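You operate a simulated robot arm through the tools that you are given. There is no shell and no other tool. Be economical: measure what you need, move in short steps, check, and stop when the job is done.

The job below is to be done with a simulated two-armed robot. You get a single attempt, and the scene is never put back.

Task
Shut the left blue drawer. Switch the left green latch off. Switch the brake lever off. Put the stout adaptor on the top of the cart platform away on the lower shelf of the long bench. Take the short yellow cartridge on the top of the cart platform and put it away on the low shelf of the drawer bench. Pull the locker door open. Any order will do. Set down upright: stout adaptor, short yellow cartridge. The left green latch goes toward x +0.0, y -1.0, z +0.0 (a direction in the base frame), to its stop. The brake lever goes to its stop.

Only the result counts: the job must be done as asked and must still hold three seconds after the hand-in. Knocking over, shifting, dropping, spilling or breaking anything else fails it.

Robot
Two 7-joint arms with two-finger parallel grippers on one trunk, on a base that drives. Base frame: it is fixed to the floor where the robot stands at the start and does not move with it; the origin is under the middle of the robot, x ahead of it, y to its left, z up. Readings come in cm, rad, newtons and seconds.
The left shoulder is at the start at [7, 13.4, 110.1], the right one opposite. With the tool pointing down near the work surface each hand reaches from about 10 to 64 cm from the robot's upright axis, wherever it stands, measured 20 degrees to its own side. Places, roughly: brake lever [-430, -230, 90]; left blue drawer [70, 0, 70]; left green latch [70, 190, 90]; locker door [-450, -410, 180]; low shelf of the drawer bench [100, -90, 20]; lower shelf of the long bench [-530, -720, 30]; short yellow cartridge [-450, -275, 75]; stout adaptor [-450, -275, 75]. Payload 1.57 kg a hand.
The TCP of each hand is the grasp point between the finger pads, 3 cm short of the fingertips. In the tool frame z runs along the fingers and y along their closing line. The gripper opens to 8 cm. The fingers are 1.7 cm wide and 1.2 cm thick; the gripper's body (4 by 8.2 cm) begins 8 cm behind the TCP.
Orientation is that of the tool frame in the base frame, as a unit quaternion [w, x, y, z]. With the fingers straight down and closing along the base's y, the tool's x points along the base's -x, its y along +y and its z along -z.

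Tools
- The arms move only by the tool jog_arm. It takes "left_increments", "right_increments" or both (then of equal length, played together; a hand with none holds still); each is a list that holds one entry, the list of rows, each a list of 7 numbers: the turn, a rotation vector about the tool's x, y, z in rad, then the shift along the tool's x, y, z in cm, then the opening in per cent of the stroke, from 0 (shut) to 100 (fully open). In form: [[[rx, ry, rz, tx, ty, tz, jaw], ...]]. A call has 1 to 12 rows; each row is the pose to reach, as a shift and turn from the pose commanded when the call began, along the tool's axes at that moment. A row lasts 0.2 s, in which the tool goes at most 5 cm and 0.15 rad; a call with a longer step from one row to the next is refused whole, and so is a gripper value outside its range. Where a pose cannot be reached the arm comes as near as it can. A force on the tool above 40 N (or 10 N above the force at the start of the call, whichever is more), or a blocked arm, ends the call early, and 0.2 s more pass. Each finger travels about 15.3 cm/s and halts on what it meets, pressing with about 25 N; the grip force reading is that of the motor and also rises with nothing between the fingers. The clock runs only during rows and for 0.2 s after the last one: add rows that repeat a pose to give the fingers time. The reply holds the time, the measured pose of the TCP, the force on the tool along the base axes, the opening and the grip force, in the units named above and with some noise, with the torque about the TCP (base axes, N m) and any sound that the robot's microphone picked up.
- Cameras (640 x 400 px; columns grow to the right, rows downward): "scene" is now at [12.69, -0.1, 130.72]; the picture's right is [-0.02, -1.00, 0.00], its down [-0.76, 0.01, -0.64] and it looks along [0.64, -0.01, -0.76] (base axes); focal length 292 px, centre (320, 200). "left" rides on the left gripper at [7.2, 0.7, -12.2] in its tool frame; the picture's right is [-0.09, 1.00, 0.00], its down [-0.84, -0.08, -0.54] and it looks along [-0.54, -0.05, 0.84] (tool axes); focal length 238 px, centre (320, 200). "right" rides on the right gripper at [7.2, -0.7, -12.2] in its tool frame; the picture's right is [0.09, 1.00, 0.00], its down [-0.84, 0.08, -0.54] and it looks along [-0.54, 0.05, 0.84] (tool axes); focal length 238 px, centre (320, 200). There is no depth. A picture from a camera that has moved, and an enlarged one, comes with that camera's place and axes in the base frame and with its lens.
- capture(camera): a new picture of that camera. No time passes.
- move_column(by): slides the trunk up (or, below 0, down) by that many cm; the arms and the scene camera ride with it, the base frame stays. It gives what a move gives, with no picture.
- drive_base(legs): drives the robot by 1 to 6 legs, each [ahead, left, turn to the left] in cm, cm and rad, along the robot's own axes; the way and the turn of a leg run together, so that a leg with both is an arc; at most 150 cm and 3.142 rad a leg. The arms and the cameras ride along, it lands a little off, and it stops where it bumps. It gives what a move gives.
- head_to(pan, tilt): turns the head with the scene camera to pan (to the left, within 1.501 rad either way) and tilt (down, from -0.506 to 1.204), counted from straight ahead of the robot. It gives what a move gives.
- enlarge(camera, box): a new picture of the part [left, top, right, bottom] of that camera's present view, enlarged. No time passes.
- hand_in(): hands the job in; it is judged then, once.

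Go step by step. Nothing tells you exact positions but the pictures and the camera data: compare them with the known pose of the tool, close in by small moves and look again before you grip or let go. The budget is 165 turns and 122 pictures, counting those below and the enlarged ones. Unless the task says otherwise, let go and move clear before handing in, and close with one line.

The tools are called after "Emit:" as name(argument=value, ...) on one line, values as JSON. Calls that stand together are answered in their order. jog_arm: Moves the arms, as the interface text tells. Its arguments: {"type":"object","properties":{"left_increments":{"type":"array","items":{"type":"array","items":{"type":"array","items":{"type":"number"}}}},"right_increments":{"type":"array","items":{"type":"array","items":{"type":"array","items":{"type":"number"}}}}},"required":[]} The other tools are called the same way: move_column (by) slides the trunk up or down; drive_base (legs) drives the base; head_to (pan, tilt) turns the head that bears the scene camera; capture (camera) takes a picture; enlarge (camera, box) takes an enlarged picture of a part of a camera's view; hand_in () hands the job in.

At the start:

```text
t: 0.0
left_position: [42.82, 22.02, 100.43]
left_orientation: [0.0, -0.001, 1.0, -0.001]
left_contact_force: [0.1, -0.4, -1.0]
left_wrist_torque: [0.04, -0.01, 0.0]
left_width: 7.99
left_grip_force: 0.1
right_position: [39.44, -18.32, 101.2]
right_orientation: [-0.001, 0.0, 1.0, -0.001]
right_contact_force: [0.4, 0.4, 0.1]
right_wrist_torque: [0.01, 0.01, 0.0]
right_width: 8.0
right_grip_force: 0.0
trunk travel left (down, up): [-67.5, 26.5]
robot x, y, heading: [-0.07, 0.29, -0.003]
head pan, tilt: [-0.019, 0.869]
```

scene: 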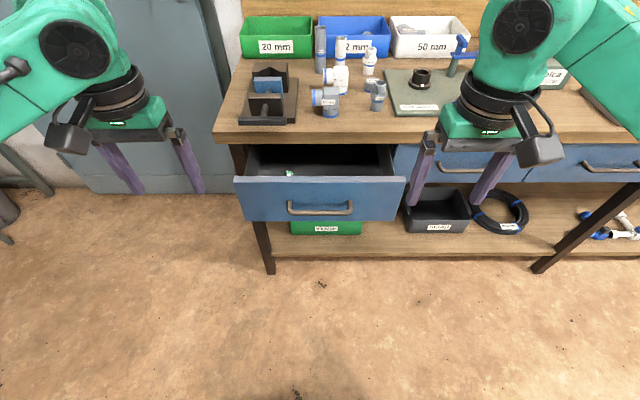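
right: 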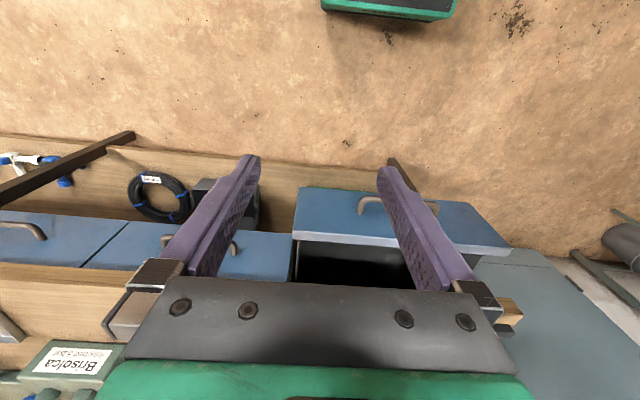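
left: 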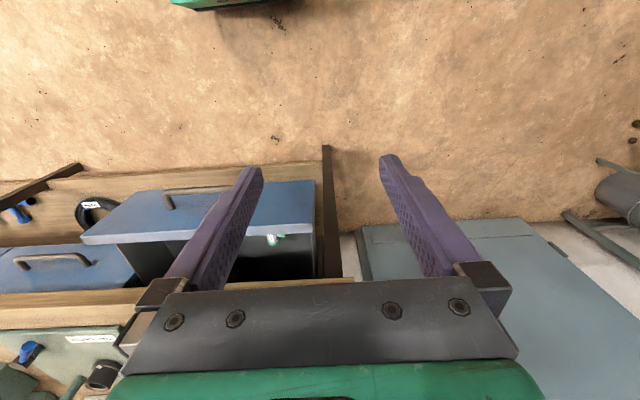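

The left blue drawer stands open ahead of me: front at about x 61, y 0, z 65–80, with the handle near z 70. I'll lower the trunk, then pitch the left hand forward to push it.

Emit:
move_column(by=-24)

Emit:
jog_arm(left_increments=[[[0, -0.14, 0, 0, -1.5, 0, 60], [0, -0.28, 0, 0.5, -3, 0, 20], [0, -0.42, 0, 1, -5, 0, 0], [0, -0.56, 0, 1.5, -7, 0, 0], [0, -0.7, 0, 2, -9, 0, 0], [0, -0.84, 0, 2.5, -11, 0, 0], [0, -0.98, 0, 2, -13, 0, 0], [0, -1.12, 0, 2, -15, 0, 0], [0, -1.26, 0, 2, -17, 0, 0], [0, -1.4, 0, 2, -19, 0, 0], [0, -1.54, 0, 2, -21, 0, 0], [0, -1.57, 0, 2, -22, 0, 0]]])

Emit:
capture(camera="scene")

```text
t: 2.5
left_position: [42.79, 21.95, 76.43]
left_orientation: [-0.001, -0.001, 1.0, 0.0]
left_contact_force: [0.7, 0.8, -0.6]
left_wrist_torque: [0.0, 0.02, 0.01]
left_width: 8.0
left_grip_force: 0.0
right_position: [39.36, -18.28, 77.16]
right_orientation: [0.0, 0.0, 1.0, -0.001]
right_contact_force: [-0.2, -0.2, 0.1]
right_wrist_torque: [0.03, -0.01, -0.02]
right_width: 7.99
right_grip_force: 0.1
trunk travel left (down, up): [-43.5, 50.5]
robot x, y, heading: [0.24, 0.09, -0.006]
head pan, tilt: [-0.019, 0.869]
```

```text
t: 5.1
left_position: [40.9, -0.11, 76.5]
left_orientation: [0.707, 0.001, 0.707, -0.001]
left_contact_force: [-0.5, 0.3, -0.7]
left_wrist_torque: [-0.03, -0.02, 0.0]
left_width: 0.0
left_grip_force: 21.8
left hand out of reach, approached as far as the arm can: row 4, 5, 6, 7
right_position: [39.45, -18.37, 77.2]
right_orientation: [0.0, 0.0, 1.0, -0.001]
right_contact_force: [-0.3, 0.1, -0.7]
right_wrist_torque: [-0.01, -0.01, -0.02]
right_width: 8.02
right_grip_force: 0.1
trunk travel left (down, up): [-43.5, 50.5]
robot x, y, heading: [-0.32, -0.19, 0.001]
head pan, tilt: [-0.019, 0.869]
```

```text
118 pictures are left
camera scene: at [12.68, -0.12, 106.72], right [-0.02, -1.0, 0.0], down [-0.76, 0.02, -0.64], along [0.64, -0.01, -0.76], focal length 292 px, centre (320, 200)
```

scene: 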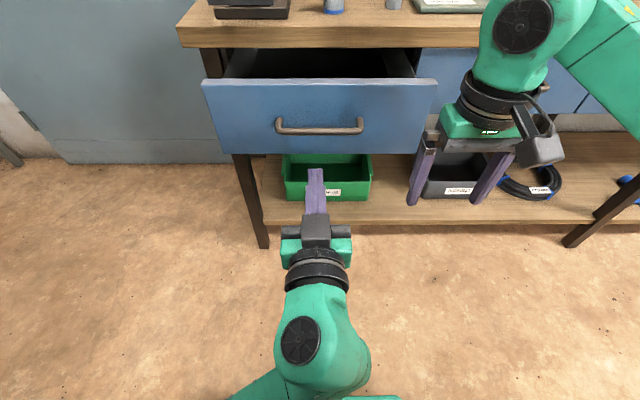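

The drawer front is now at x≈59.5, z 66–82, with its handle at z≈75. I raise the closed fingers above the handle line and push forward.

Emit:
jog_arm(left_increments=[[[0, 0, 0, -1.7, 0, 4, 0], [0, 0, 0, -3.2, 0, 8, 0], [0, 0, 0, -3.2, 0, 12, 0], [0, 0, 0, -3.2, 0, 15, 0], [0, 0, 0, -3.2, 0, 17, 0], [0, 0, 0, -3.2, 0, 18.5, 0], [0, 0, 0, -3.2, 0, 20, 0], [0, 0, 0, -3.2, 0, 21.5, 0], [0, 0, 0, -3.2, 0, 23, 0], [0, 0, 0, -3.2, 0, 24, 0]]])

Emit:
capture(camera="scene")

```text
t: 7.5
left_position: [65.78, 2.83, 78.42]
left_orientation: [0.706, 0.011, 0.706, 0.042]
left_contact_force: [-2.2, -0.8, -0.5]
left_wrist_torque: [-0.01, 0.0, -0.05]
left_width: 0.0
left_grip_force: 21.2
right_position: [39.36, -18.39, 77.32]
right_orientation: [0.0, 0.0, 1.0, 0.0]
right_contact_force: [1.5, 0.0, 0.1]
right_wrist_torque: [-0.02, -0.02, -0.02]
right_width: 7.99
right_grip_force: 0.2
trunk travel left (down, up): [-43.5, 50.5]
robot x, y, heading: [-0.38, -0.06, 0.002]
head pan, tilt: [-0.019, 0.869]
stopped in row 10 (left hand): the arm was blocked; the commanded pose is now the measured one
```

```text
117 pictures are left
camera scene: at [12.68, -0.12, 106.72], right [-0.02, -1.0, 0.0], down [-0.76, 0.01, -0.65], along [0.64, -0.01, -0.76], focal length 292 px, centre (320, 200)
```

scene: 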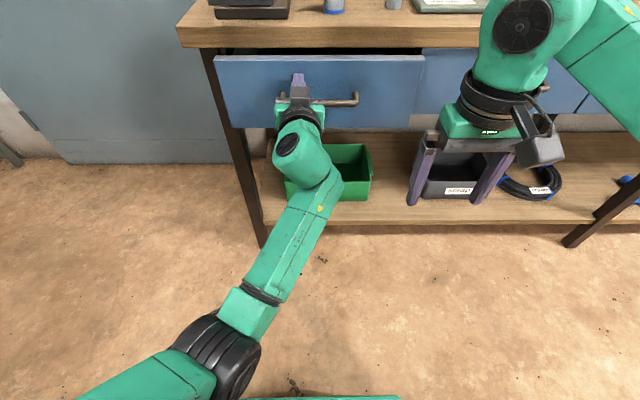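

The drawer is nearly shut; a thin gap remains. I push again.

Emit:
jog_arm(left_increments=[[[0, 0, 0, 0, 0, 1, 0], [0, 0, 0, 0, 0, 2, 0], [0, 0, 0, 0, 0, 3, 0], [0, 0, 0, 0, 0, 4, 0], [0, 0, 0, 0, 0, 5, 0], [0, 0, 0, 0, 0, 6, 0]]])

Emit:
enlarge(camera="scene", box=[180, 0, 500, 200])

```text
t: 9.0
left_position: [71.24, 3.11, 78.3]
left_orientation: [0.705, 0.01, 0.708, 0.041]
left_contact_force: [-26.2, 2.4, 1.1]
left_wrist_torque: [-0.03, -0.05, -0.17]
left_width: 0.02
left_grip_force: 21.9
right_position: [38.94, -18.31, 77.57]
right_orientation: [0.002, 0.0, 1.0, 0.0]
right_contact_force: [0.3, -1.1, 0.3]
right_wrist_torque: [0.04, 0.01, 0.01]
right_width: 8.0
right_grip_force: 0.0
trunk travel left (down, up): [-43.5, 50.5]
robot x, y, heading: [-0.46, -0.25, -0.002]
head pan, tilt: [-0.019, 0.869]
stopped in row 6 (left hand): the force on the tool passed its limit (the readings are from after the stop); the commanded pose is now the measured one
```

```text
2.00 times, centred on (340, 100) of scene
camera zoom: at [12.04, -0.02, 106.8], right [-0.02, -1.0, 0.0], down [-0.76, 0.01, -0.65], along [0.65, -0.01, -0.76], focal length 585 px, centre (280, 400)
```

zoom: 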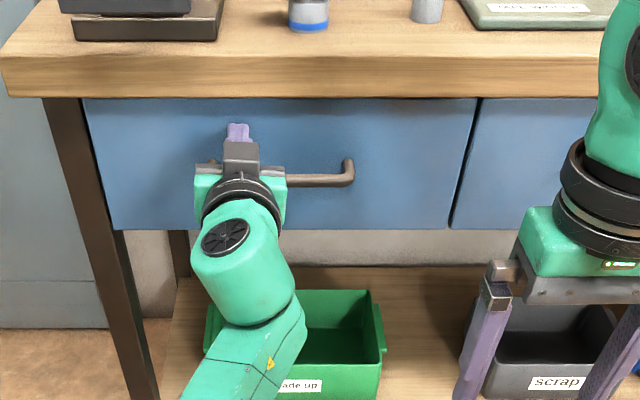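

The drawer is flush with its neighbour. I retract and look left for the green latch.

Emit:
jog_arm(left_increments=[[[0, 0, 0, 0, 0, -4, 0], [0, 0, 0, 0, 0, -8, 0], [0, 0, 0, 0, 0, -12, 0], [0, 0, 0, 0, 0, -16, 0], [0, 0, 0, 0, 0, -20, 0], [0, 0, 0, 0, 0, -25, 0], [0, 0, 0, 0, 2, -30, 0], [0, 0, 0, 0, 6, -32, 0]]])

Emit:
head_to(pan=1.2, tilt=0.3)

Emit:
capture(camera="scene")

```text
refused: row 7 steps farther than a row can; nothing moved
```

```text
t: 10.4
left_position: [71.17, 3.14, 78.45]
left_orientation: [0.705, 0.01, 0.708, 0.04]
left_contact_force: [-34.2, 2.1, -2.4]
left_wrist_torque: [0.01, -0.02, -0.28]
left_width: 0.0
left_grip_force: 21.3
right_position: [38.92, -18.39, 77.45]
right_orientation: [0.002, 0.0, 1.0, 0.001]
right_contact_force: [0.1, 0.0, -0.9]
right_wrist_torque: [0.02, -0.01, 0.0]
right_width: 8.0
right_grip_force: 0.0
trunk travel left (down, up): [-43.5, 50.5]
robot x, y, heading: [-0.06, 0.09, -0.0]
head pan, tilt: [1.201, 0.3]
```

```text
115 pictures are left
camera scene: at [7.62, 8.79, 111.75], right [0.93, -0.36, 0.01], down [-0.1, -0.28, -0.96], along [0.35, 0.89, -0.29], focal length 292 px, centre (320, 200)
```

scene: 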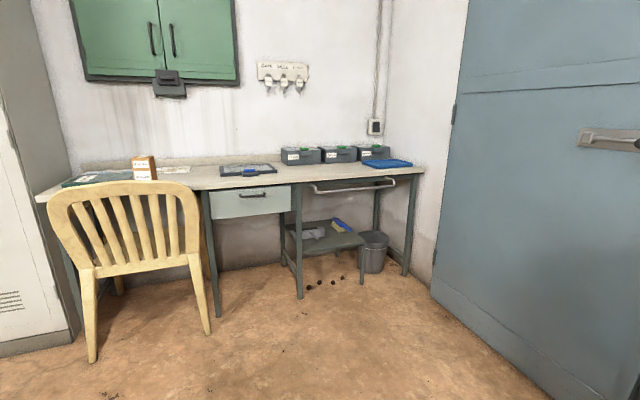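

The three dark boxes with green latches stand at about (340,153). I zoom in, and retract the arm.

Emit:
enlarge(camera="scene", box=[260, 120, 420, 220])

Emit:
jog_arm(left_increments=[[[0, 0, 0, 0, 0, -4, 0], [0, 0, 0, 0, 0, -8, 0], [0, 0, 0, 0, 0, -12, 0], [0, 0, 0, 0, 0, -16, 0], [0, 0, 0, 0, 0, -20, 0], [0, 0, 0, 0, 0, -24, 0], [0, 0, 0, 0, 2, -28, 0], [0, 0, 0, 0, 6, -30, 0]]])

```text
4.00 times, centred on (340, 170) of scene
camera zoom: at [7.62, 8.79, 111.75], right [0.93, -0.36, 0.01], down [-0.1, -0.28, -0.96], along [0.35, 0.89, -0.29], focal length 1170 px, centre (240, 320)
```

zoom: 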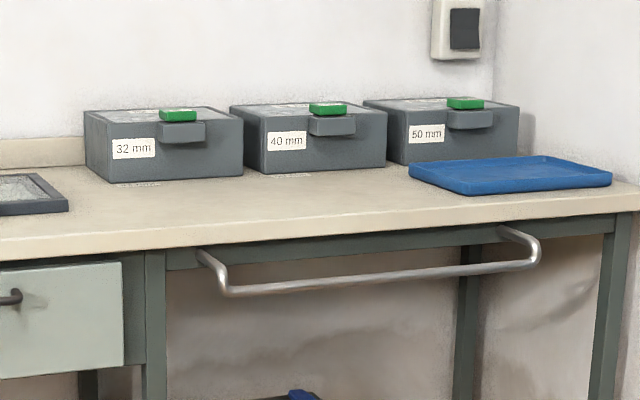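

```text
t: 11.2
left_position: [61.75, 5.12, 89.83]
left_orientation: [0.781, 0.014, 0.619, 0.078]
left_contact_force: [0.0, 0.4, 0.9]
left_wrist_torque: [0.0, 0.04, 0.02]
left_width: 0.03
left_grip_force: 21.6
right_position: [39.41, -18.34, 77.24]
right_orientation: [0.001, 0.0, 1.0, 0.0]
right_contact_force: [0.1, 0.7, 0.1]
right_wrist_torque: [-0.04, 0.0, -0.02]
right_width: 8.02
right_grip_force: 0.1
trunk travel left (down, up): [-43.5, 50.5]
robot x, y, heading: [-0.48, 0.36, -0.0]
head pan, tilt: [1.201, 0.3]
stopped in row 3 (left hand): the arm was blocked; the commanded pose is now the measured one
```

The left arm went off the line while backing out; I check what happened.

Emit:
head_to(pan=0, tilt=0.8)

Emit:
capture(camera="scene")

```text
t: 12.6
left_position: [61.9, 4.97, 89.76]
left_orientation: [0.781, 0.013, 0.62, 0.08]
left_contact_force: [-0.2, -0.6, -0.1]
left_wrist_torque: [0.01, -0.01, -0.04]
left_width: 0.0
left_grip_force: 21.5
right_position: [39.32, -18.25, 77.17]
right_orientation: [0.0, 0.0, 1.0, 0.0]
right_contact_force: [0.6, -0.3, -0.8]
right_wrist_torque: [0.01, 0.0, 0.03]
right_width: 8.03
right_grip_force: 0.0
trunk travel left (down, up): [-43.5, 50.5]
robot x, y, heading: [-0.1, 0.02, 0.0]
head pan, tilt: [0.0, 0.799]
```

```text
113 pictures are left
camera scene: at [13.0, 0.07, 107.27], right [0.0, -1.0, 0.0], down [-0.72, 0.0, -0.7], along [0.7, 0.0, -0.72], focal length 292 px, centre (320, 200)
```

scene: 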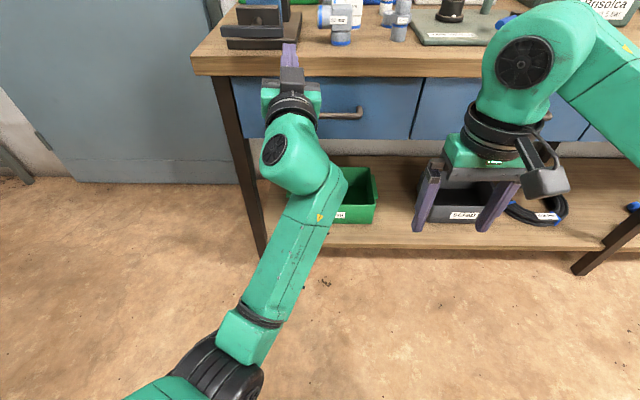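

The drawer is still shut and the hand is clear of the bench top. I back the base away before re-posing the arm.

Emit:
drive_base(legs=[[-40, 0, 0]])

Emit:
jog_arm(left_increments=[[[0, 0.1, 0, 2, 1, -2, 0], [0, 0.2, 0, 3, 2, -4, 0], [0, 0.2, 0, 3, 4, -6, 0], [0, 0.2, 0, 3, 6, -8, 0], [0, 0.2, 0, 3, 8, -10, 0], [0, 0.2, 0, 3, 10, -12, 0]]])

Emit:
capture(camera="scene")

```text
t: 15.1
left_position: [21.88, 5.24, 89.75]
left_orientation: [0.78, 0.01, 0.621, 0.082]
left_contact_force: [-0.7, 0.4, 0.2]
left_wrist_torque: [0.0, 0.0, 0.01]
left_width: 0.0
left_grip_force: 21.0
right_position: [-0.5, -18.26, 77.32]
right_orientation: [0.0, -0.003, 1.0, 0.0]
right_contact_force: [0.7, -0.5, 0.3]
right_wrist_torque: [0.0, -0.01, 0.0]
right_width: 7.99
right_grip_force: 0.1
trunk travel left (down, up): [-43.5, 50.5]
robot x, y, heading: [-40.02, -0.08, 0.005]
head pan, tilt: [0.0, 0.799]
```

```text
t: 15.9
left_position: [16.68, 10.16, 94.46]
left_orientation: [0.771, 0.002, 0.626, 0.115]
left_contact_force: [-0.1, -0.2, 0.2]
left_wrist_torque: [-0.03, -0.03, 0.02]
left_width: 0.0
left_grip_force: 20.9
right_position: [-0.43, -18.15, 77.31]
right_orientation: [0.001, -0.003, 1.0, 0.0]
right_contact_force: [0.3, -0.8, 0.2]
right_wrist_torque: [-0.01, -0.02, 0.04]
right_width: 7.99
right_grip_force: 0.0
trunk travel left (down, up): [-43.5, 50.5]
robot x, y, heading: [-40.02, -0.19, 0.005]
head pan, tilt: [0.0, 0.799]
stopped in row 3 (left hand): the arm was blocked; the commanded pose is now the measured one
```

```text
112 pictures are left
camera scene: at [-26.96, 0.03, 107.28], right [0.01, -1.0, 0.0], down [-0.72, -0.01, -0.7], along [0.7, 0.0, -0.72], focal length 292 px, centre (320, 200)
```

scene: 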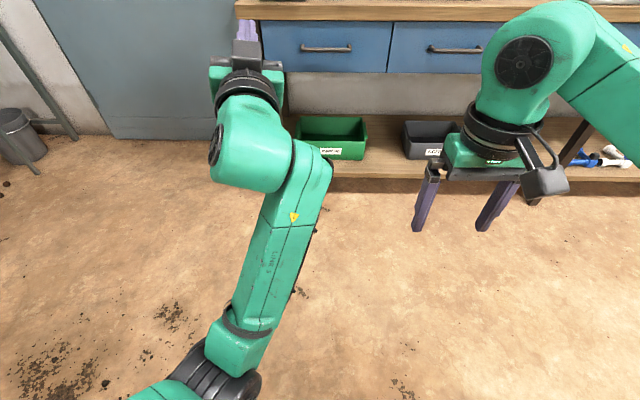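

The left arm is in an awkward elbow-down pose. I rotate the tool back down while moving left to restore the ready posture.

Emit:
jog_arm(left_increments=[[[0, 0.14, 0, 0, 1, 0, 0], [0, 0.28, 0, 0, 2, 0, 0], [0, 0.42, 0, 0, 3, 0, 0], [0, 0.56, 0, 0, 4, 0, 0], [0, 0.7, 0, 0, 5, 0, 0], [0, 0.84, 0, 0, 6, 0, 0], [0, 0.98, 0, 0, 7, 0, 0], [0, 1.12, 0, 0, 8, 0, 0], [0, 1.26, 0, 0, 9, 0, 0], [0, 1.4, 0, 0, 10, 0, 0], [0, 1.54, 0, 0, 11, 0, 0], [0, 1.68, 0, 0, 12, 0, 0]]])

Emit:
capture(camera="scene")

```text
t: 18.5
left_position: [14.73, 21.47, 94.94]
left_orientation: [0.08, -0.086, 0.99, 0.082]
left_contact_force: [-0.3, 0.4, 1.4]
left_wrist_torque: [0.0, 0.02, 0.02]
left_width: 0.01
left_grip_force: 21.3
left hand out of reach, approached as far as the arm can: row 8, 9, 10, 12
right_position: [-0.47, -18.22, 77.22]
right_orientation: [0.0, -0.004, 1.0, -0.001]
right_contact_force: [0.3, 1.2, 0.0]
right_wrist_torque: [-0.02, -0.04, -0.03]
right_width: 7.98
right_grip_force: 0.1
trunk travel left (down, up): [-43.5, 50.5]
robot x, y, heading: [-39.97, -0.33, 0.005]
head pan, tilt: [0.0, 0.799]
```

```text
111 pictures are left
camera scene: at [-26.94, -0.02, 107.27], right [0.01, -1.0, 0.0], down [-0.72, 0.0, -0.7], along [0.7, 0.01, -0.72], focal length 292 px, centre (320, 200)
```

scene: 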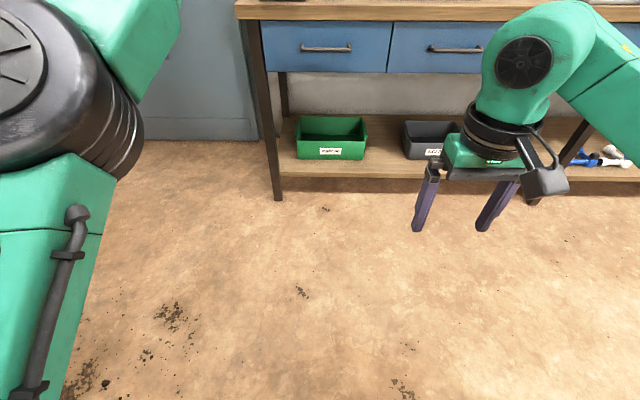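

The left arm is ready again. Next I straighten it and raise the trunk, then drive toward the table with the latch boxes (latch ≈[68,186,89]), facing +y.

Emit:
jog_arm(left_increments=[[[0.055, 0.053, 0.057, 3, 0, 0, 0], [0.11, 0.106, 0.115, 6, 0, 0, 20], [0.164, 0.16, 0.172, 9, 0, 0, 60], [0.164, 0.16, 0.172, 12, 0, 0, 100]]])

Emit:
move_column(by=24)

Emit:
drive_base(legs=[[0, 0, 1.571], [55, 0, 0], [0, -92, 0]])

Emit:
head_to(pan=0, tilt=0.45)

Emit:
capture(camera="scene")

```text
t: 19.5
left_position: [5.39, 22.21, 94.27]
left_orientation: [0.001, -0.008, 1.0, -0.009]
left_contact_force: [-0.5, 0.1, -0.3]
left_wrist_torque: [-0.03, -0.02, 0.01]
left_width: 8.02
left_grip_force: 0.0
left hand out of reach, approached as far as the arm can: row 1, 2, 3, 4
right_position: [-0.47, -18.09, 77.31]
right_orientation: [0.001, -0.003, 1.0, -0.002]
right_contact_force: [-0.3, -0.6, 0.2]
right_wrist_torque: [0.0, -0.01, 0.0]
right_width: 8.02
right_grip_force: 0.1
trunk travel left (down, up): [-43.5, 50.5]
robot x, y, heading: [-39.8, -0.19, 0.006]
head pan, tilt: [0.0, 0.799]
```

```text
t: 22.0
left_position: [5.59, 22.0, 118.3]
left_orientation: [0.0, -0.006, 1.0, -0.011]
left_contact_force: [0.5, -0.1, -0.5]
left_wrist_torque: [-0.01, -0.03, 0.05]
left_width: 8.0
left_grip_force: 0.0
right_position: [-0.45, -18.13, 101.26]
right_orientation: [-0.001, -0.004, 1.0, -0.001]
right_contact_force: [-0.4, 0.1, 0.9]
right_wrist_torque: [0.01, 0.05, -0.02]
right_width: 8.01
right_grip_force: 0.1
trunk travel left (down, up): [-67.5, 26.5]
robot x, y, heading: [-40.02, -0.3, 0.003]
head pan, tilt: [0.0, 0.799]
```

```text
t: 33.4
left_position: [28.72, 100.83, 118.32]
left_orientation: [-0.007, 0.711, -0.703, 0.007]
left_contact_force: [0.2, 0.5, -0.9]
left_wrist_torque: [-0.01, -0.01, 0.01]
left_width: 8.02
left_grip_force: 0.0
right_position: [69.08, 94.9, 101.2]
right_orientation: [0.0, 0.71, -0.704, 0.0]
right_contact_force: [-0.6, 0.0, 0.4]
right_wrist_torque: [-0.02, -0.03, 0.0]
right_width: 7.99
right_grip_force: 0.1
trunk travel left (down, up): [-67.5, 26.5]
robot x, y, heading: [50.84, 55.74, 1.572]
head pan, tilt: [0.0, 0.799]
```

```text
t: 34.2
left_position: [28.71, 100.83, 118.26]
left_orientation: [-0.01, 0.713, -0.702, 0.007]
left_contact_force: [0.5, 0.0, 0.0]
left_wrist_torque: [0.01, 0.01, 0.0]
left_width: 8.01
left_grip_force: 0.0
right_position: [69.0, 95.04, 101.22]
right_orientation: [0.0, 0.71, -0.704, 0.0]
right_contact_force: [0.9, -0.5, 0.5]
right_wrist_torque: [0.0, 0.04, 0.01]
right_width: 8.0
right_grip_force: 0.0
trunk travel left (down, up): [-67.5, 26.5]
robot x, y, heading: [50.91, 55.18, 1.577]
head pan, tilt: [0.0, 0.45]
```

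```text
110 pictures are left
camera scene: at [50.84, 69.67, 134.31], right [1.0, 0.01, 0.0], down [0.0, -0.44, -0.9], along [-0.01, 0.9, -0.44], focal length 292 px, centre (320, 200)
```

scene: 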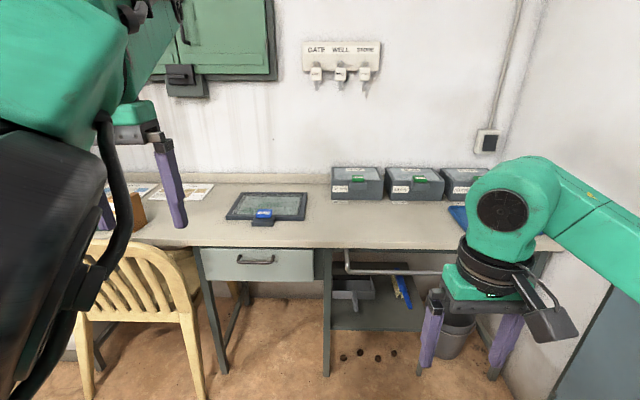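

By triangulation the left latch (32 mm box) is at ≈[65,181,90], the table top at z≈81 and its front edge at y≈145. I drive closer.

Emit:
drive_base(legs=[[56, 0, 0]])

Emit:
head_to(pan=-0.2, tilt=0.6)

Emit:
capture(camera="scene")

Emit:
capture(camera="right")

```text
t: 37.5
left_position: [27.93, 156.95, 118.24]
left_orientation: [-0.009, 0.714, -0.7, 0.008]
left_contact_force: [0.2, 0.5, -0.2]
left_wrist_torque: [-0.02, 0.0, -0.01]
left_width: 8.03
left_grip_force: 0.1
right_position: [68.28, 151.15, 101.27]
right_orientation: [0.0, 0.711, -0.703, -0.001]
right_contact_force: [-0.3, 0.5, -1.1]
right_wrist_torque: [0.0, -0.01, 0.0]
right_width: 8.0
right_grip_force: 0.1
trunk travel left (down, up): [-67.5, 26.5]
robot x, y, heading: [50.04, 111.76, 1.581]
head pan, tilt: [0.0, 0.45]
```

```text
t: 38.2
left_position: [28.07, 156.98, 118.24]
left_orientation: [-0.01, 0.714, -0.7, 0.009]
left_contact_force: [0.2, 0.1, 0.8]
left_wrist_torque: [0.02, 0.01, 0.02]
left_width: 8.0
left_grip_force: 0.1
right_position: [68.18, 151.26, 101.26]
right_orientation: [0.0, 0.711, -0.703, 0.0]
right_contact_force: [-0.4, 0.6, -0.8]
right_wrist_torque: [-0.04, 0.02, -0.01]
right_width: 7.99
right_grip_force: 0.1
trunk travel left (down, up): [-67.5, 26.5]
robot x, y, heading: [50.55, 111.3, 1.577]
head pan, tilt: [-0.201, 0.6]
```

```text
109 pictures are left
camera scene: at [51.95, 125.41, 132.96], right [0.98, -0.19, 0.0], down [-0.11, -0.56, -0.83], along [0.15, 0.81, -0.56], focal length 292 px, centre (320, 200)
```

scene: 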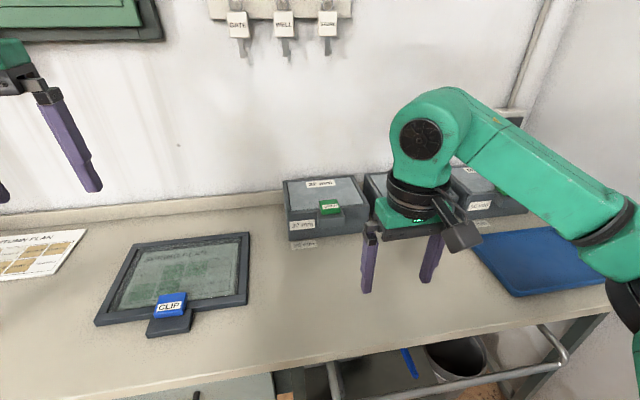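

```text
108 pictures are left
camera right: at [68.98, 144.17, 113.45], right [-0.99, -0.1, 0.0], down [-0.09, 0.84, 0.54], along [-0.06, 0.54, -0.84], focal length 238 px, centre (320, 200)
```

right: 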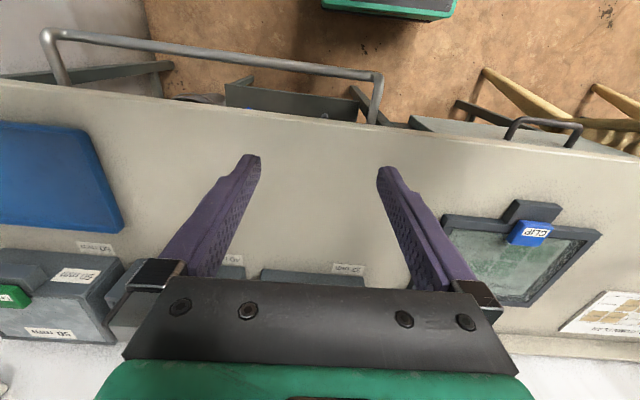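

Emit:
enlarge(camera="scene", box=[270, 160, 390, 260])

```text
4.00 times, centred on (330, 210) of scene
camera zoom: at [51.95, 125.41, 132.96], right [0.98, -0.19, 0.0], down [-0.11, -0.56, -0.83], along [0.15, 0.81, -0.56], focal length 1170 px, centre (280, 160)
```

zoom: 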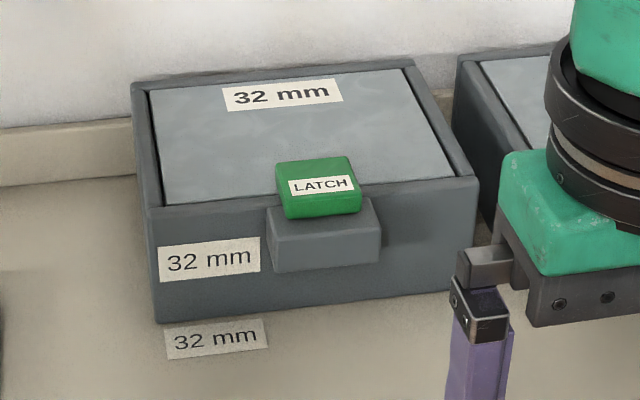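

The latch is a small green slider on the box front; it must slide toward me (−y). I drive a little closer and bring the right hand above it, tilted forward.

Emit:
drive_base(legs=[[6, 0, 0]])

Emit:
jog_arm(right_increments=[[[0, -0.1, 0, -3, 0, 0, 100], [0, -0.2, 0, -6, 0.5, 0, 100], [0, -0.3, 0, -10, 1, 0, 100], [0, -0.4, 0, -14, 1.5, 0, 100], [0, -0.5, 0, -17, 2, 0, 100], [0, -0.6, 0, -20, 2.5, 0, 100], [0, -0.7, 0, -23, 2.8, 0, 100], [0, -0.7, 0, -24, 2.8, 1, 100]]])

Emit:
capture(camera="right")

Emit:
capture(camera="scene")

```text
t: 39.1
left_position: [27.71, 162.57, 118.57]
left_orientation: [-0.011, 0.714, -0.7, 0.008]
left_contact_force: [-0.9, -0.9, -0.4]
left_wrist_torque: [0.03, -0.02, -0.02]
left_width: 8.0
left_grip_force: 0.1
right_position: [68.13, 156.95, 101.39]
right_orientation: [-0.002, 0.712, -0.702, -0.001]
right_contact_force: [-0.4, -0.3, 0.3]
right_wrist_torque: [0.0, 0.01, -0.03]
right_width: 8.01
right_grip_force: 0.0
trunk travel left (down, up): [-67.5, 26.5]
robot x, y, heading: [50.06, 117.73, 1.584]
head pan, tilt: [-0.201, 0.6]
```

```text
t: 41.0
left_position: [27.73, 162.88, 118.19]
left_orientation: [-0.01, 0.714, -0.7, 0.008]
left_contact_force: [0.1, 0.0, -0.3]
left_wrist_torque: [-0.01, 0.01, 0.0]
left_width: 8.02
left_grip_force: 0.1
right_position: [65.03, 181.16, 100.3]
right_orientation: [-0.241, 0.669, -0.659, -0.245]
right_contact_force: [0.5, 0.3, 0.5]
right_wrist_torque: [0.01, -0.01, 0.01]
right_width: 8.0
right_grip_force: 0.1
trunk travel left (down, up): [-67.5, 26.5]
robot x, y, heading: [50.32, 117.39, 1.585]
head pan, tilt: [-0.201, 0.6]
```

```text
106 pictures are left
camera right: at [65.84, 167.84, 105.02], right [-0.99, -0.08, -0.06], down [-0.08, 0.29, 0.95], along [-0.06, 0.95, -0.29], focal length 238 px, centre (320, 200)
```

right: 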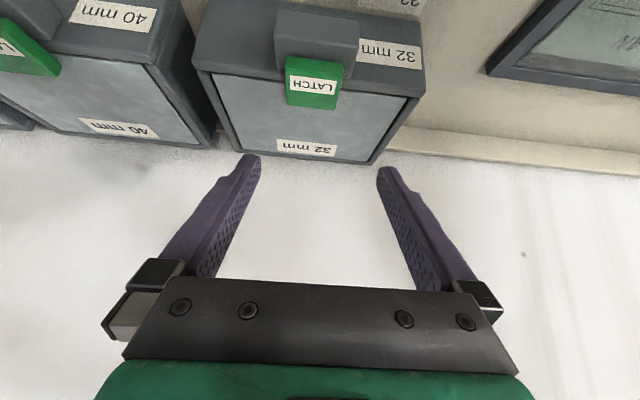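

```text
105 pictures are left
camera scene: at [51.86, 131.34, 132.95], right [0.98, -0.19, 0.0], down [-0.1, -0.56, -0.82], along [0.15, 0.81, -0.57], focal length 292 px, centre (320, 200)
```

scene: 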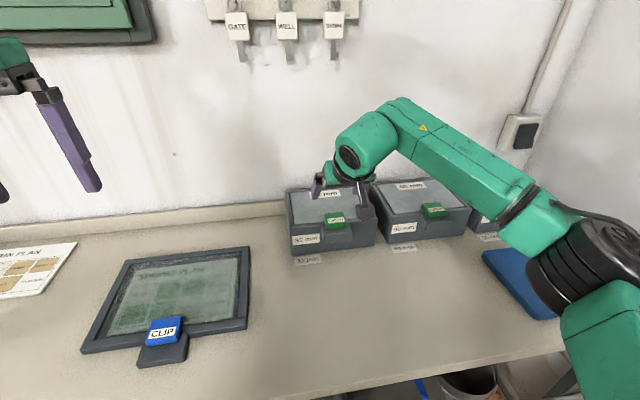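

Both cameras agree the latch top centre is ≈[65.6,184.2,90]. I descend to it with open fingers.

Emit:
jog_arm(right_increments=[[[0, 0, 0, 1.2, -0.3, 2, 90], [0, 0, 0, 2.4, -0.6, 4, 80], [0, 0, 0, 3.6, -0.7, 5.8, 80]]])

Emit:
capture(camera="right")

Emit:
enlarge(camera="scene", box=[270, 160, 390, 260])

```text
t: 41.8
left_position: [27.77, 162.85, 118.23]
left_orientation: [-0.011, 0.714, -0.7, 0.009]
left_contact_force: [-0.4, -0.5, -0.6]
left_wrist_torque: [0.03, -0.01, 0.01]
left_width: 8.04
left_grip_force: 0.1
right_position: [65.69, 182.17, 93.54]
right_orientation: [-0.241, 0.669, -0.659, -0.245]
right_contact_force: [-0.2, 0.3, 0.3]
right_wrist_torque: [-0.02, -0.03, -0.03]
right_width: 6.4
right_grip_force: 0.1
trunk travel left (down, up): [-67.5, 26.5]
robot x, y, heading: [50.23, 117.76, 1.584]
head pan, tilt: [-0.201, 0.6]
```

```text
104 pictures are left
camera right: at [66.51, 168.85, 98.14], right [-0.99, -0.08, -0.06], down [-0.08, 0.29, 0.95], along [-0.06, 0.95, -0.29], focal length 238 px, centre (320, 200)
```

right: 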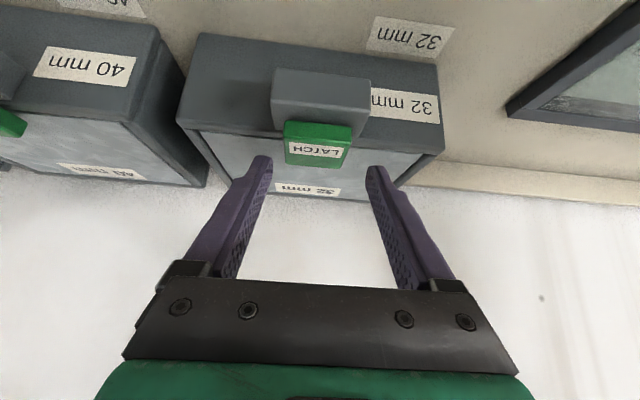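

```text
4.00 times, centred on (330, 210) of scene
camera zoom: at [51.88, 131.31, 132.96], right [0.98, -0.19, 0.0], down [-0.11, -0.56, -0.82], along [0.15, 0.81, -0.57], focal length 1170 px, centre (280, 160)
```

zoom: 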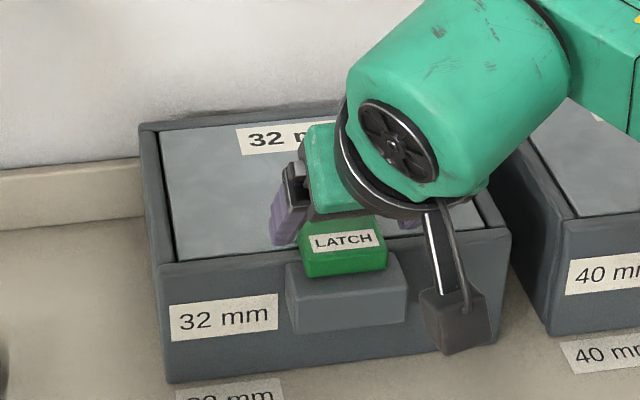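

Refined: latch label centre ≈[65.8,184.8,89.2]. I lower the tips beside it and close.

Emit:
jog_arm(right_increments=[[[0, 0, 0, 0.7, 0, 1.1, 80], [0, 0, 0, 1.4, 0, 2.2, 80], [0, 0, 0, 1.4, 0, 2.2, 40], [0, 0, 0, 1.4, 0, 2.2, 0], [0, 0, 0, 1.4, 0, 2.2, 0]]])

Emit:
capture(camera="right")

```text
t: 43.0
left_position: [27.98, 162.82, 118.35]
left_orientation: [-0.01, 0.715, -0.699, 0.008]
left_contact_force: [-0.7, -0.2, 0.6]
left_wrist_torque: [0.01, 0.01, 0.0]
left_width: 7.98
left_grip_force: 0.1
right_position: [65.96, 182.52, 90.89]
right_orientation: [-0.241, 0.668, -0.66, -0.245]
right_contact_force: [9.1, -0.2, 1.7]
right_wrist_torque: [0.11, -0.15, -0.93]
right_width: 4.89
right_grip_force: 45.1
trunk travel left (down, up): [-67.5, 26.5]
robot x, y, heading: [50.35, 117.69, 1.588]
head pan, tilt: [-0.201, 0.6]
```

```text
102 pictures are left
camera right: at [66.8, 169.17, 95.65], right [-0.99, -0.08, -0.06], down [-0.08, 0.29, 0.95], along [-0.06, 0.95, -0.29], focal length 238 px, centre (320, 200)
```

right: 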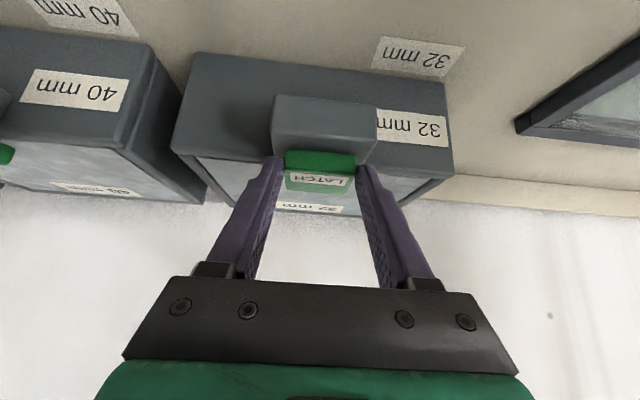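

The latch is gripped (4.9 cm wide). I pull it toward −y in small steps.

Emit:
jog_arm(right_increments=[[[0, 0, 0, 0.38, 0, -0.32, 0], [0, 0, 0, 0.77, 0, -0.64, 0], [0, 0, 0, 1.15, 0, -0.97, 0], [0, 0, 0, 1.53, 0, -1.29, 0], [0, 0, 0, 1.9, 0, -1.6, 0], [0, 0, 0, 2.3, 0, -1.93, 0]]])

Emit:
capture(camera="right")

```text
t: 44.4
left_position: [28.11, 163.37, 118.13]
left_orientation: [-0.007, 0.715, -0.699, 0.009]
left_contact_force: [-0.6, 0.0, 0.3]
left_wrist_torque: [-0.03, -0.01, 0.0]
left_width: 8.0
left_grip_force: 0.0
right_position: [66.01, 180.22, 90.95]
right_orientation: [-0.243, 0.667, -0.66, -0.247]
right_contact_force: [14.0, 27.8, 11.0]
right_wrist_torque: [0.34, 0.08, -0.51]
right_width: 4.91
right_grip_force: 44.7
trunk travel left (down, up): [-67.5, 26.5]
robot x, y, heading: [50.23, 117.8, 1.589]
head pan, tilt: [-0.201, 0.6]
```

```text
101 pictures are left
camera right: at [66.79, 166.87, 95.56], right [-0.99, -0.08, -0.06], down [-0.08, 0.28, 0.96], along [-0.06, 0.96, -0.29], focal length 238 px, centre (320, 200)
```

right: 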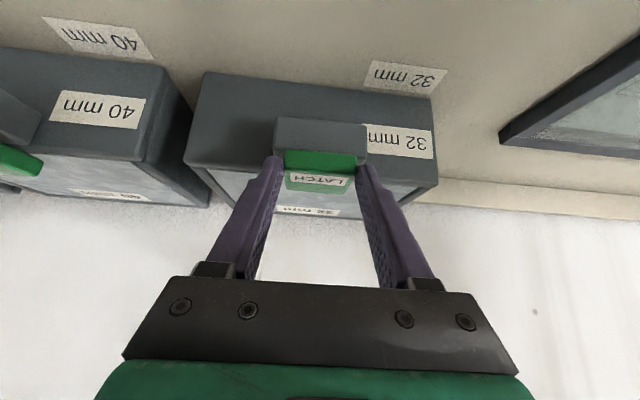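

The latch is sliding relative to the box. I continue until the stop.

Emit:
jog_arm(right_increments=[[[0, 0, 0, 0.3, 0, -0.25, 0], [0, 0, 0, 0.6, 0, -0.5, 0], [0, 0, 0, 0.9, 0, -0.76, 0], [0, 0, 0, 1.2, 0, -1.0, 0], [0, 0, 0, 1.5, 0, -1.26, 0]]])

Emit:
capture(camera="right")

```text
t: 45.5
left_position: [27.71, 162.44, 118.43]
left_orientation: [-0.011, 0.715, -0.699, 0.007]
left_contact_force: [-0.4, -0.1, 0.5]
left_wrist_torque: [0.05, -0.01, 0.0]
left_width: 7.98
left_grip_force: 0.0
right_position: [65.47, 177.04, 90.86]
right_orientation: [-0.241, 0.671, -0.658, -0.244]
right_contact_force: [0.8, -0.3, -0.5]
right_wrist_torque: [0.0, 0.02, -0.02]
right_width: 0.03
right_grip_force: 21.3
trunk travel left (down, up): [-67.5, 26.5]
robot x, y, heading: [50.26, 117.55, 1.586]
head pan, tilt: [-0.201, 0.6]
```

```text
100 pictures are left
camera right: at [66.38, 163.76, 95.63], right [-0.99, -0.09, -0.06], down [-0.08, 0.29, 0.95], along [-0.07, 0.95, -0.3], focal length 238 px, centre (320, 200)
```

right: 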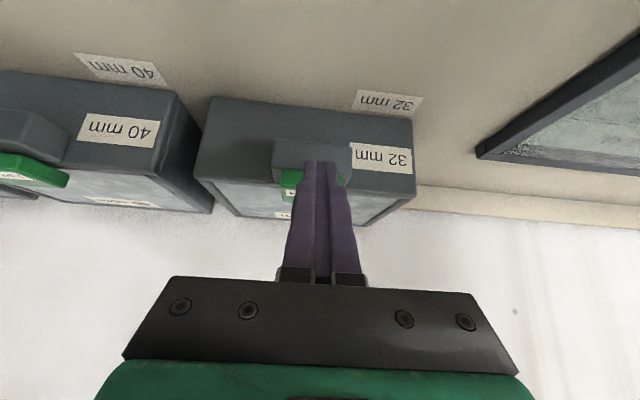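

The fingers slipped off, probably at the stop. I lift away and inspect.

Emit:
jog_arm(right_increments=[[[0, 0, 0, -1, 0, -3, 0], [0, 0, 0, -3, 0, -6, 20], [0, 0, 0, -2, 0, -10, 80], [0, 0, 0, -1, 0, -14, 80]]])

Emit:
capture(camera="right")

Emit:
enlarge(camera="scene", box=[270, 150, 470, 275])

```text
t: 46.5
left_position: [27.71, 162.69, 118.36]
left_orientation: [-0.011, 0.714, -0.7, 0.008]
left_contact_force: [-0.3, -0.2, 0.2]
left_wrist_torque: [0.0, -0.02, 0.01]
left_width: 7.99
left_grip_force: 0.1
right_position: [65.71, 169.05, 102.18]
right_orientation: [-0.242, 0.669, -0.659, -0.245]
right_contact_force: [0.6, -0.3, -0.3]
right_wrist_torque: [0.02, -0.01, 0.02]
right_width: 6.41
right_grip_force: 0.0
trunk travel left (down, up): [-67.5, 26.5]
robot x, y, heading: [50.47, 117.57, 1.587]
head pan, tilt: [-0.201, 0.6]
```

```text
99 pictures are left
camera right: at [66.61, 155.71, 106.86], right [-0.99, -0.08, -0.06], down [-0.08, 0.29, 0.95], along [-0.06, 0.95, -0.29], focal length 238 px, centre (320, 200)
```

right: 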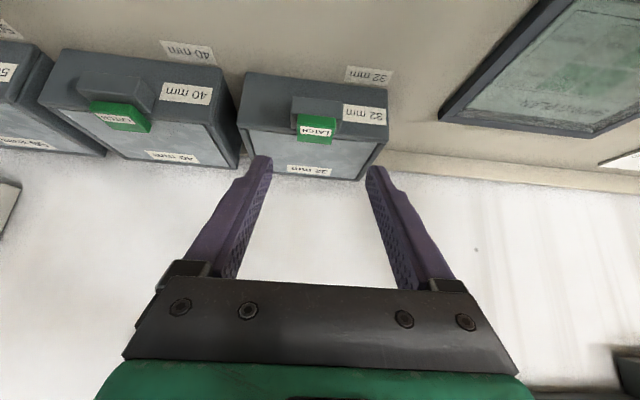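

```text
3.20 times, centred on (370, 212) of scene
camera zoom: at [51.85, 131.08, 132.98], right [0.98, -0.19, 0.0], down [-0.1, -0.55, -0.83], along [0.15, 0.81, -0.56], focal length 936 px, centre (160, 160)
```

zoom: 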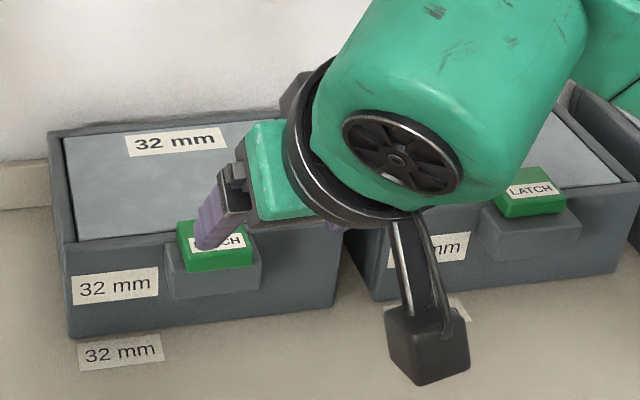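

I retract the arm more for a clear view.

Emit:
jog_arm(right_increments=[[[0, 0.1, 0, 3, -2, -2, 80], [0, 0.2, 0, 6, -4, -4, 80], [0, 0.3, 0, 9, -6, -5, 100], [0, 0.4, 0, 12, -7, -6, 100], [0, 0.5, 0, 15, -8, -6, 100], [0, 0.6, 0, 17, -8, -6, 100], [0, 0.7, 0, 19, -8, -6, 100]]])

Emit:
enlarge(camera="scene", box=[270, 150, 470, 275])

```text
t: 48.1
left_position: [27.8, 162.8, 118.33]
left_orientation: [-0.01, 0.715, -0.699, 0.009]
left_contact_force: [-1.0, 0.2, 0.3]
left_wrist_torque: [0.02, 0.01, 0.01]
left_width: 7.99
left_grip_force: 0.1
right_position: [74.21, 150.9, 94.66]
right_orientation: [0.001, 0.711, -0.703, 0.0]
right_contact_force: [0.4, 0.5, 0.5]
right_wrist_torque: [-0.04, 0.02, -0.01]
right_width: 8.0
right_grip_force: 0.0
trunk travel left (down, up): [-67.5, 26.5]
robot x, y, heading: [50.36, 117.36, 1.582]
head pan, tilt: [-0.201, 0.6]
```

```text
3.20 times, centred on (370, 212) of scene
camera zoom: at [51.89, 131.28, 132.96], right [0.98, -0.19, 0.0], down [-0.11, -0.56, -0.82], along [0.15, 0.81, -0.57], focal length 936 px, centre (160, 160)
```

zoom: 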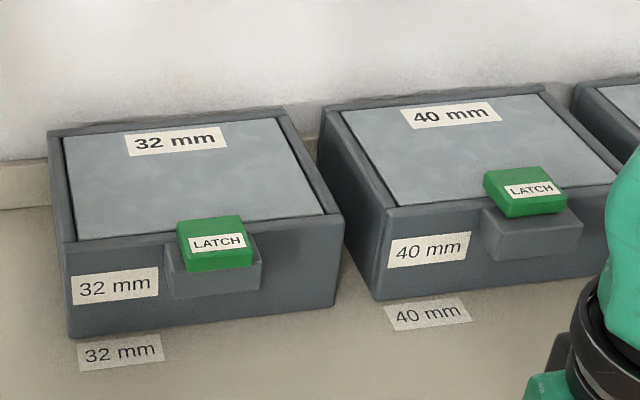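

The left latch is now forward on its keeper, clear of the lid, unlike its neighbour, so it's off. I back away and turn toward the cart area.

Emit:
drive_base(legs=[[-62, 0, 0], [0, 0, 2.14]])

Emit:
head_to(pan=0, tilt=0.25)

Emit:
capture(camera="scene")

```text
t: 56.8
left_position: [25.92, 11.08, 118.3]
left_orientation: [-0.012, 0.955, 0.296, -0.005]
left_contact_force: [-1.0, 0.0, -1.1]
left_wrist_torque: [-0.02, 0.05, 0.02]
left_width: 7.99
left_grip_force: 0.0
right_position: [10.39, 56.43, 94.7]
right_orientation: [0.0, 0.956, 0.293, 0.0]
right_contact_force: [0.2, 0.8, -0.3]
right_wrist_torque: [0.0, 0.02, -0.01]
right_width: 7.96
right_grip_force: 0.0
trunk travel left (down, up): [-67.5, 26.5]
robot x, y, heading: [51.46, 54.99, -2.543]
head pan, tilt: [-0.201, 0.6]
```

```text
t: 57.6
left_position: [25.84, 11.08, 118.23]
left_orientation: [-0.012, 0.955, 0.298, -0.005]
left_contact_force: [-0.2, 0.1, -0.2]
left_wrist_torque: [0.0, 0.0, 0.0]
left_width: 8.02
left_grip_force: 0.1
right_position: [10.33, 56.45, 94.55]
right_orientation: [0.0, 0.956, 0.293, -0.001]
right_contact_force: [0.2, 0.3, 0.9]
right_wrist_torque: [0.0, 0.0, -0.01]
right_width: 8.02
right_grip_force: 0.0
trunk travel left (down, up): [-67.5, 26.5]
robot x, y, heading: [51.44, 54.95, -2.547]
head pan, tilt: [0.0, 0.25]
```

```text
96 pictures are left
camera scene: at [39.46, 46.85, 136.17], right [-0.56, 0.83, 0.0], down [0.21, 0.14, -0.97], along [-0.8, -0.54, -0.25], focal length 292 px, centre (320, 200)
```

scene: 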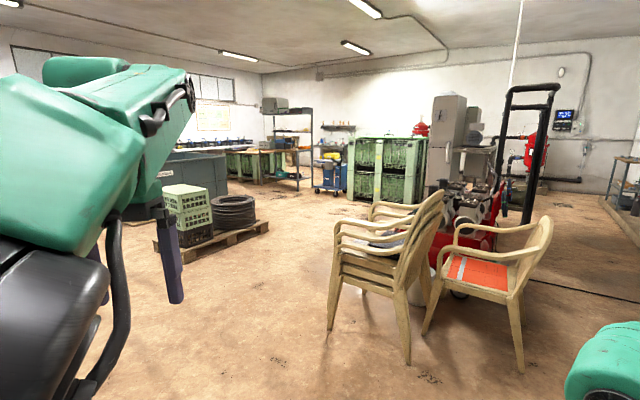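

The blue cart (brake lever, adaptor, cartridge) is in the distance, with chairs and a pallet to steer between. I drive down the corridor between them in stages.

Emit:
drive_base(legs=[[60, 0, 0], [93, 107, 0], [110, -47, 0], [110, -47, 0]])

Emit:
capture(camera="scene")

```text
t: 79.2
left_position: [-273.21, -219.85, 118.28]
left_orientation: [-0.012, 0.95, 0.311, -0.005]
left_contact_force: [-0.3, -0.2, 0.6]
left_wrist_torque: [-0.05, 0.01, 0.01]
left_width: 7.98
left_grip_force: 0.1
right_position: [-290.08, -174.97, 94.64]
right_orientation: [0.001, 0.952, 0.307, -0.001]
right_contact_force: [0.4, 0.3, -0.1]
right_wrist_torque: [-0.02, 0.0, 0.0]
right_width: 7.96
right_grip_force: 0.2
trunk travel left (down, up): [-67.5, 26.5]
robot x, y, heading: [-249.08, -175.24, -2.518]
head pan, tilt: [0.0, 0.25]
```

```text
95 pictures are left
camera scene: at [-260.77, -183.68, 136.18], right [-0.58, 0.81, 0.0], down [0.2, 0.14, -0.97], along [-0.79, -0.57, -0.25], focal length 292 px, centre (320, 200)
```

scene: 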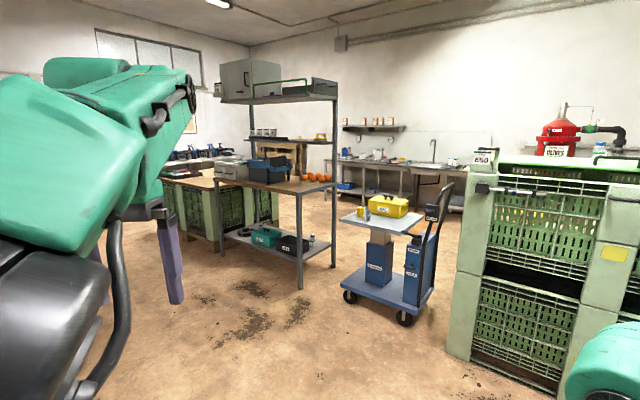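

The cart platform with a yellow box and small items is visible, and the locker sits atop the shelving unit. I zoom in on both.

Emit:
enlarge(camera="scene", box=[330, 170, 460, 330])

Emit:
enlarge(camera="scene", box=[205, 45, 345, 145])

```text
2.50 times, centred on (395, 250) of scene
camera zoom: at [-260.77, -183.68, 136.18], right [-0.58, 0.81, 0.0], down [0.2, 0.14, -0.97], along [-0.79, -0.57, -0.25], focal length 731 px, centre (132, 75)
```

zoom: 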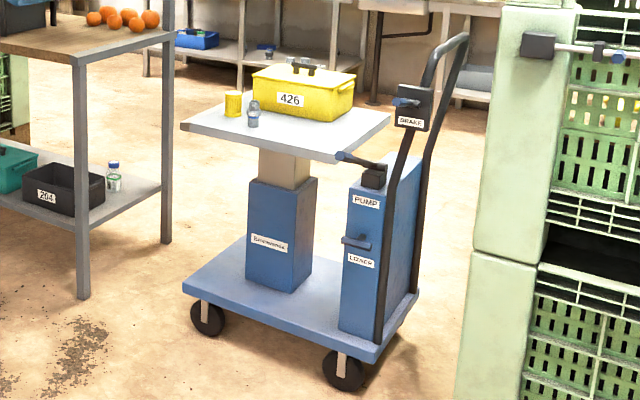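

```text
4.00 times, centred on (275, 95) of scene
camera zoom: at [-260.77, -183.68, 136.18], right [-0.58, 0.81, 0.0], down [0.2, 0.14, -0.97], along [-0.79, -0.57, -0.25], focal length 1170 px, centre (500, 620)
```

zoom: 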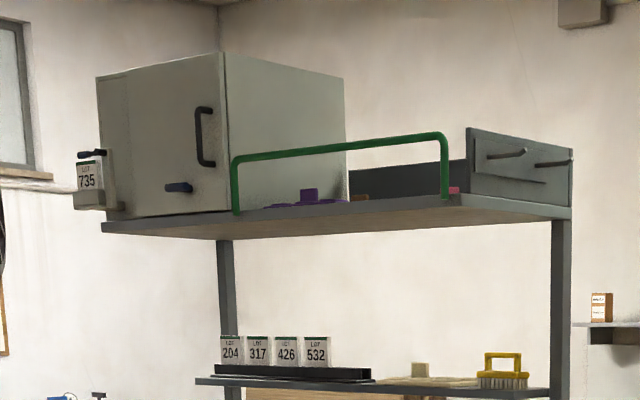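

The yellow cartridge (≈[-442,-279,75]) and grey adaptor stand at the cart's left front; the BRAKE lever is on the push handle. I turn to face −x and move in front of the cart.

Emit:
drive_base(legs=[[0, 0, -0.624], [0, 85, 0], [100, 0, 0]])

Emit:
head_to(pan=0, tilt=0.6)

Emit:
capture(camera="scene")

```text
t: 90.2
left_position: [-395.89, -281.08, 118.4]
left_orientation: [-0.013, 1.0, -0.004, 0.0]
left_contact_force: [-0.3, 0.0, 0.5]
left_wrist_torque: [0.02, -0.03, 0.02]
left_width: 8.01
left_grip_force: 0.0
right_position: [-382.63, -234.89, 94.57]
right_orientation: [-0.001, 1.0, -0.009, -0.002]
right_contact_force: [0.1, -0.1, 0.0]
right_wrist_torque: [-0.02, 0.0, -0.02]
right_width: 8.0
right_grip_force: 0.1
trunk travel left (down, up): [-67.5, 26.5]
robot x, y, heading: [-349.93, -259.7, 3.124]
head pan, tilt: [0.0, 0.25]
```

```text
t: 91.1
left_position: [-395.91, -280.9, 118.36]
left_orientation: [-0.013, 1.0, -0.005, -0.002]
left_contact_force: [0.3, 0.5, -0.6]
left_wrist_torque: [0.0, -0.01, 0.01]
left_width: 8.02
left_grip_force: 0.1
right_position: [-382.69, -234.9, 94.58]
right_orientation: [0.0, 1.0, -0.009, -0.001]
right_contact_force: [-0.9, -0.5, -1.0]
right_wrist_torque: [-0.02, -0.02, -0.02]
right_width: 7.98
right_grip_force: 0.0
trunk travel left (down, up): [-67.5, 26.5]
robot x, y, heading: [-350.4, -260.12, 3.123]
head pan, tilt: [0.0, 0.6]
```

```text
92 pictures are left
camera scene: at [-363.89, -259.48, 132.97], right [0.02, 1.0, 0.0], down [0.56, -0.01, -0.83], along [-0.83, 0.01, -0.56], focal length 292 px, centre (320, 200)
```

scene: 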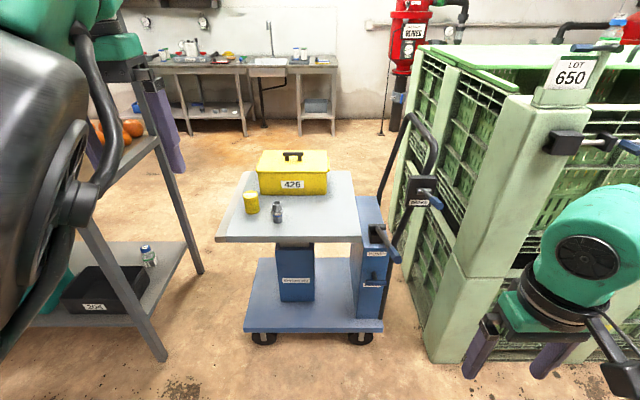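

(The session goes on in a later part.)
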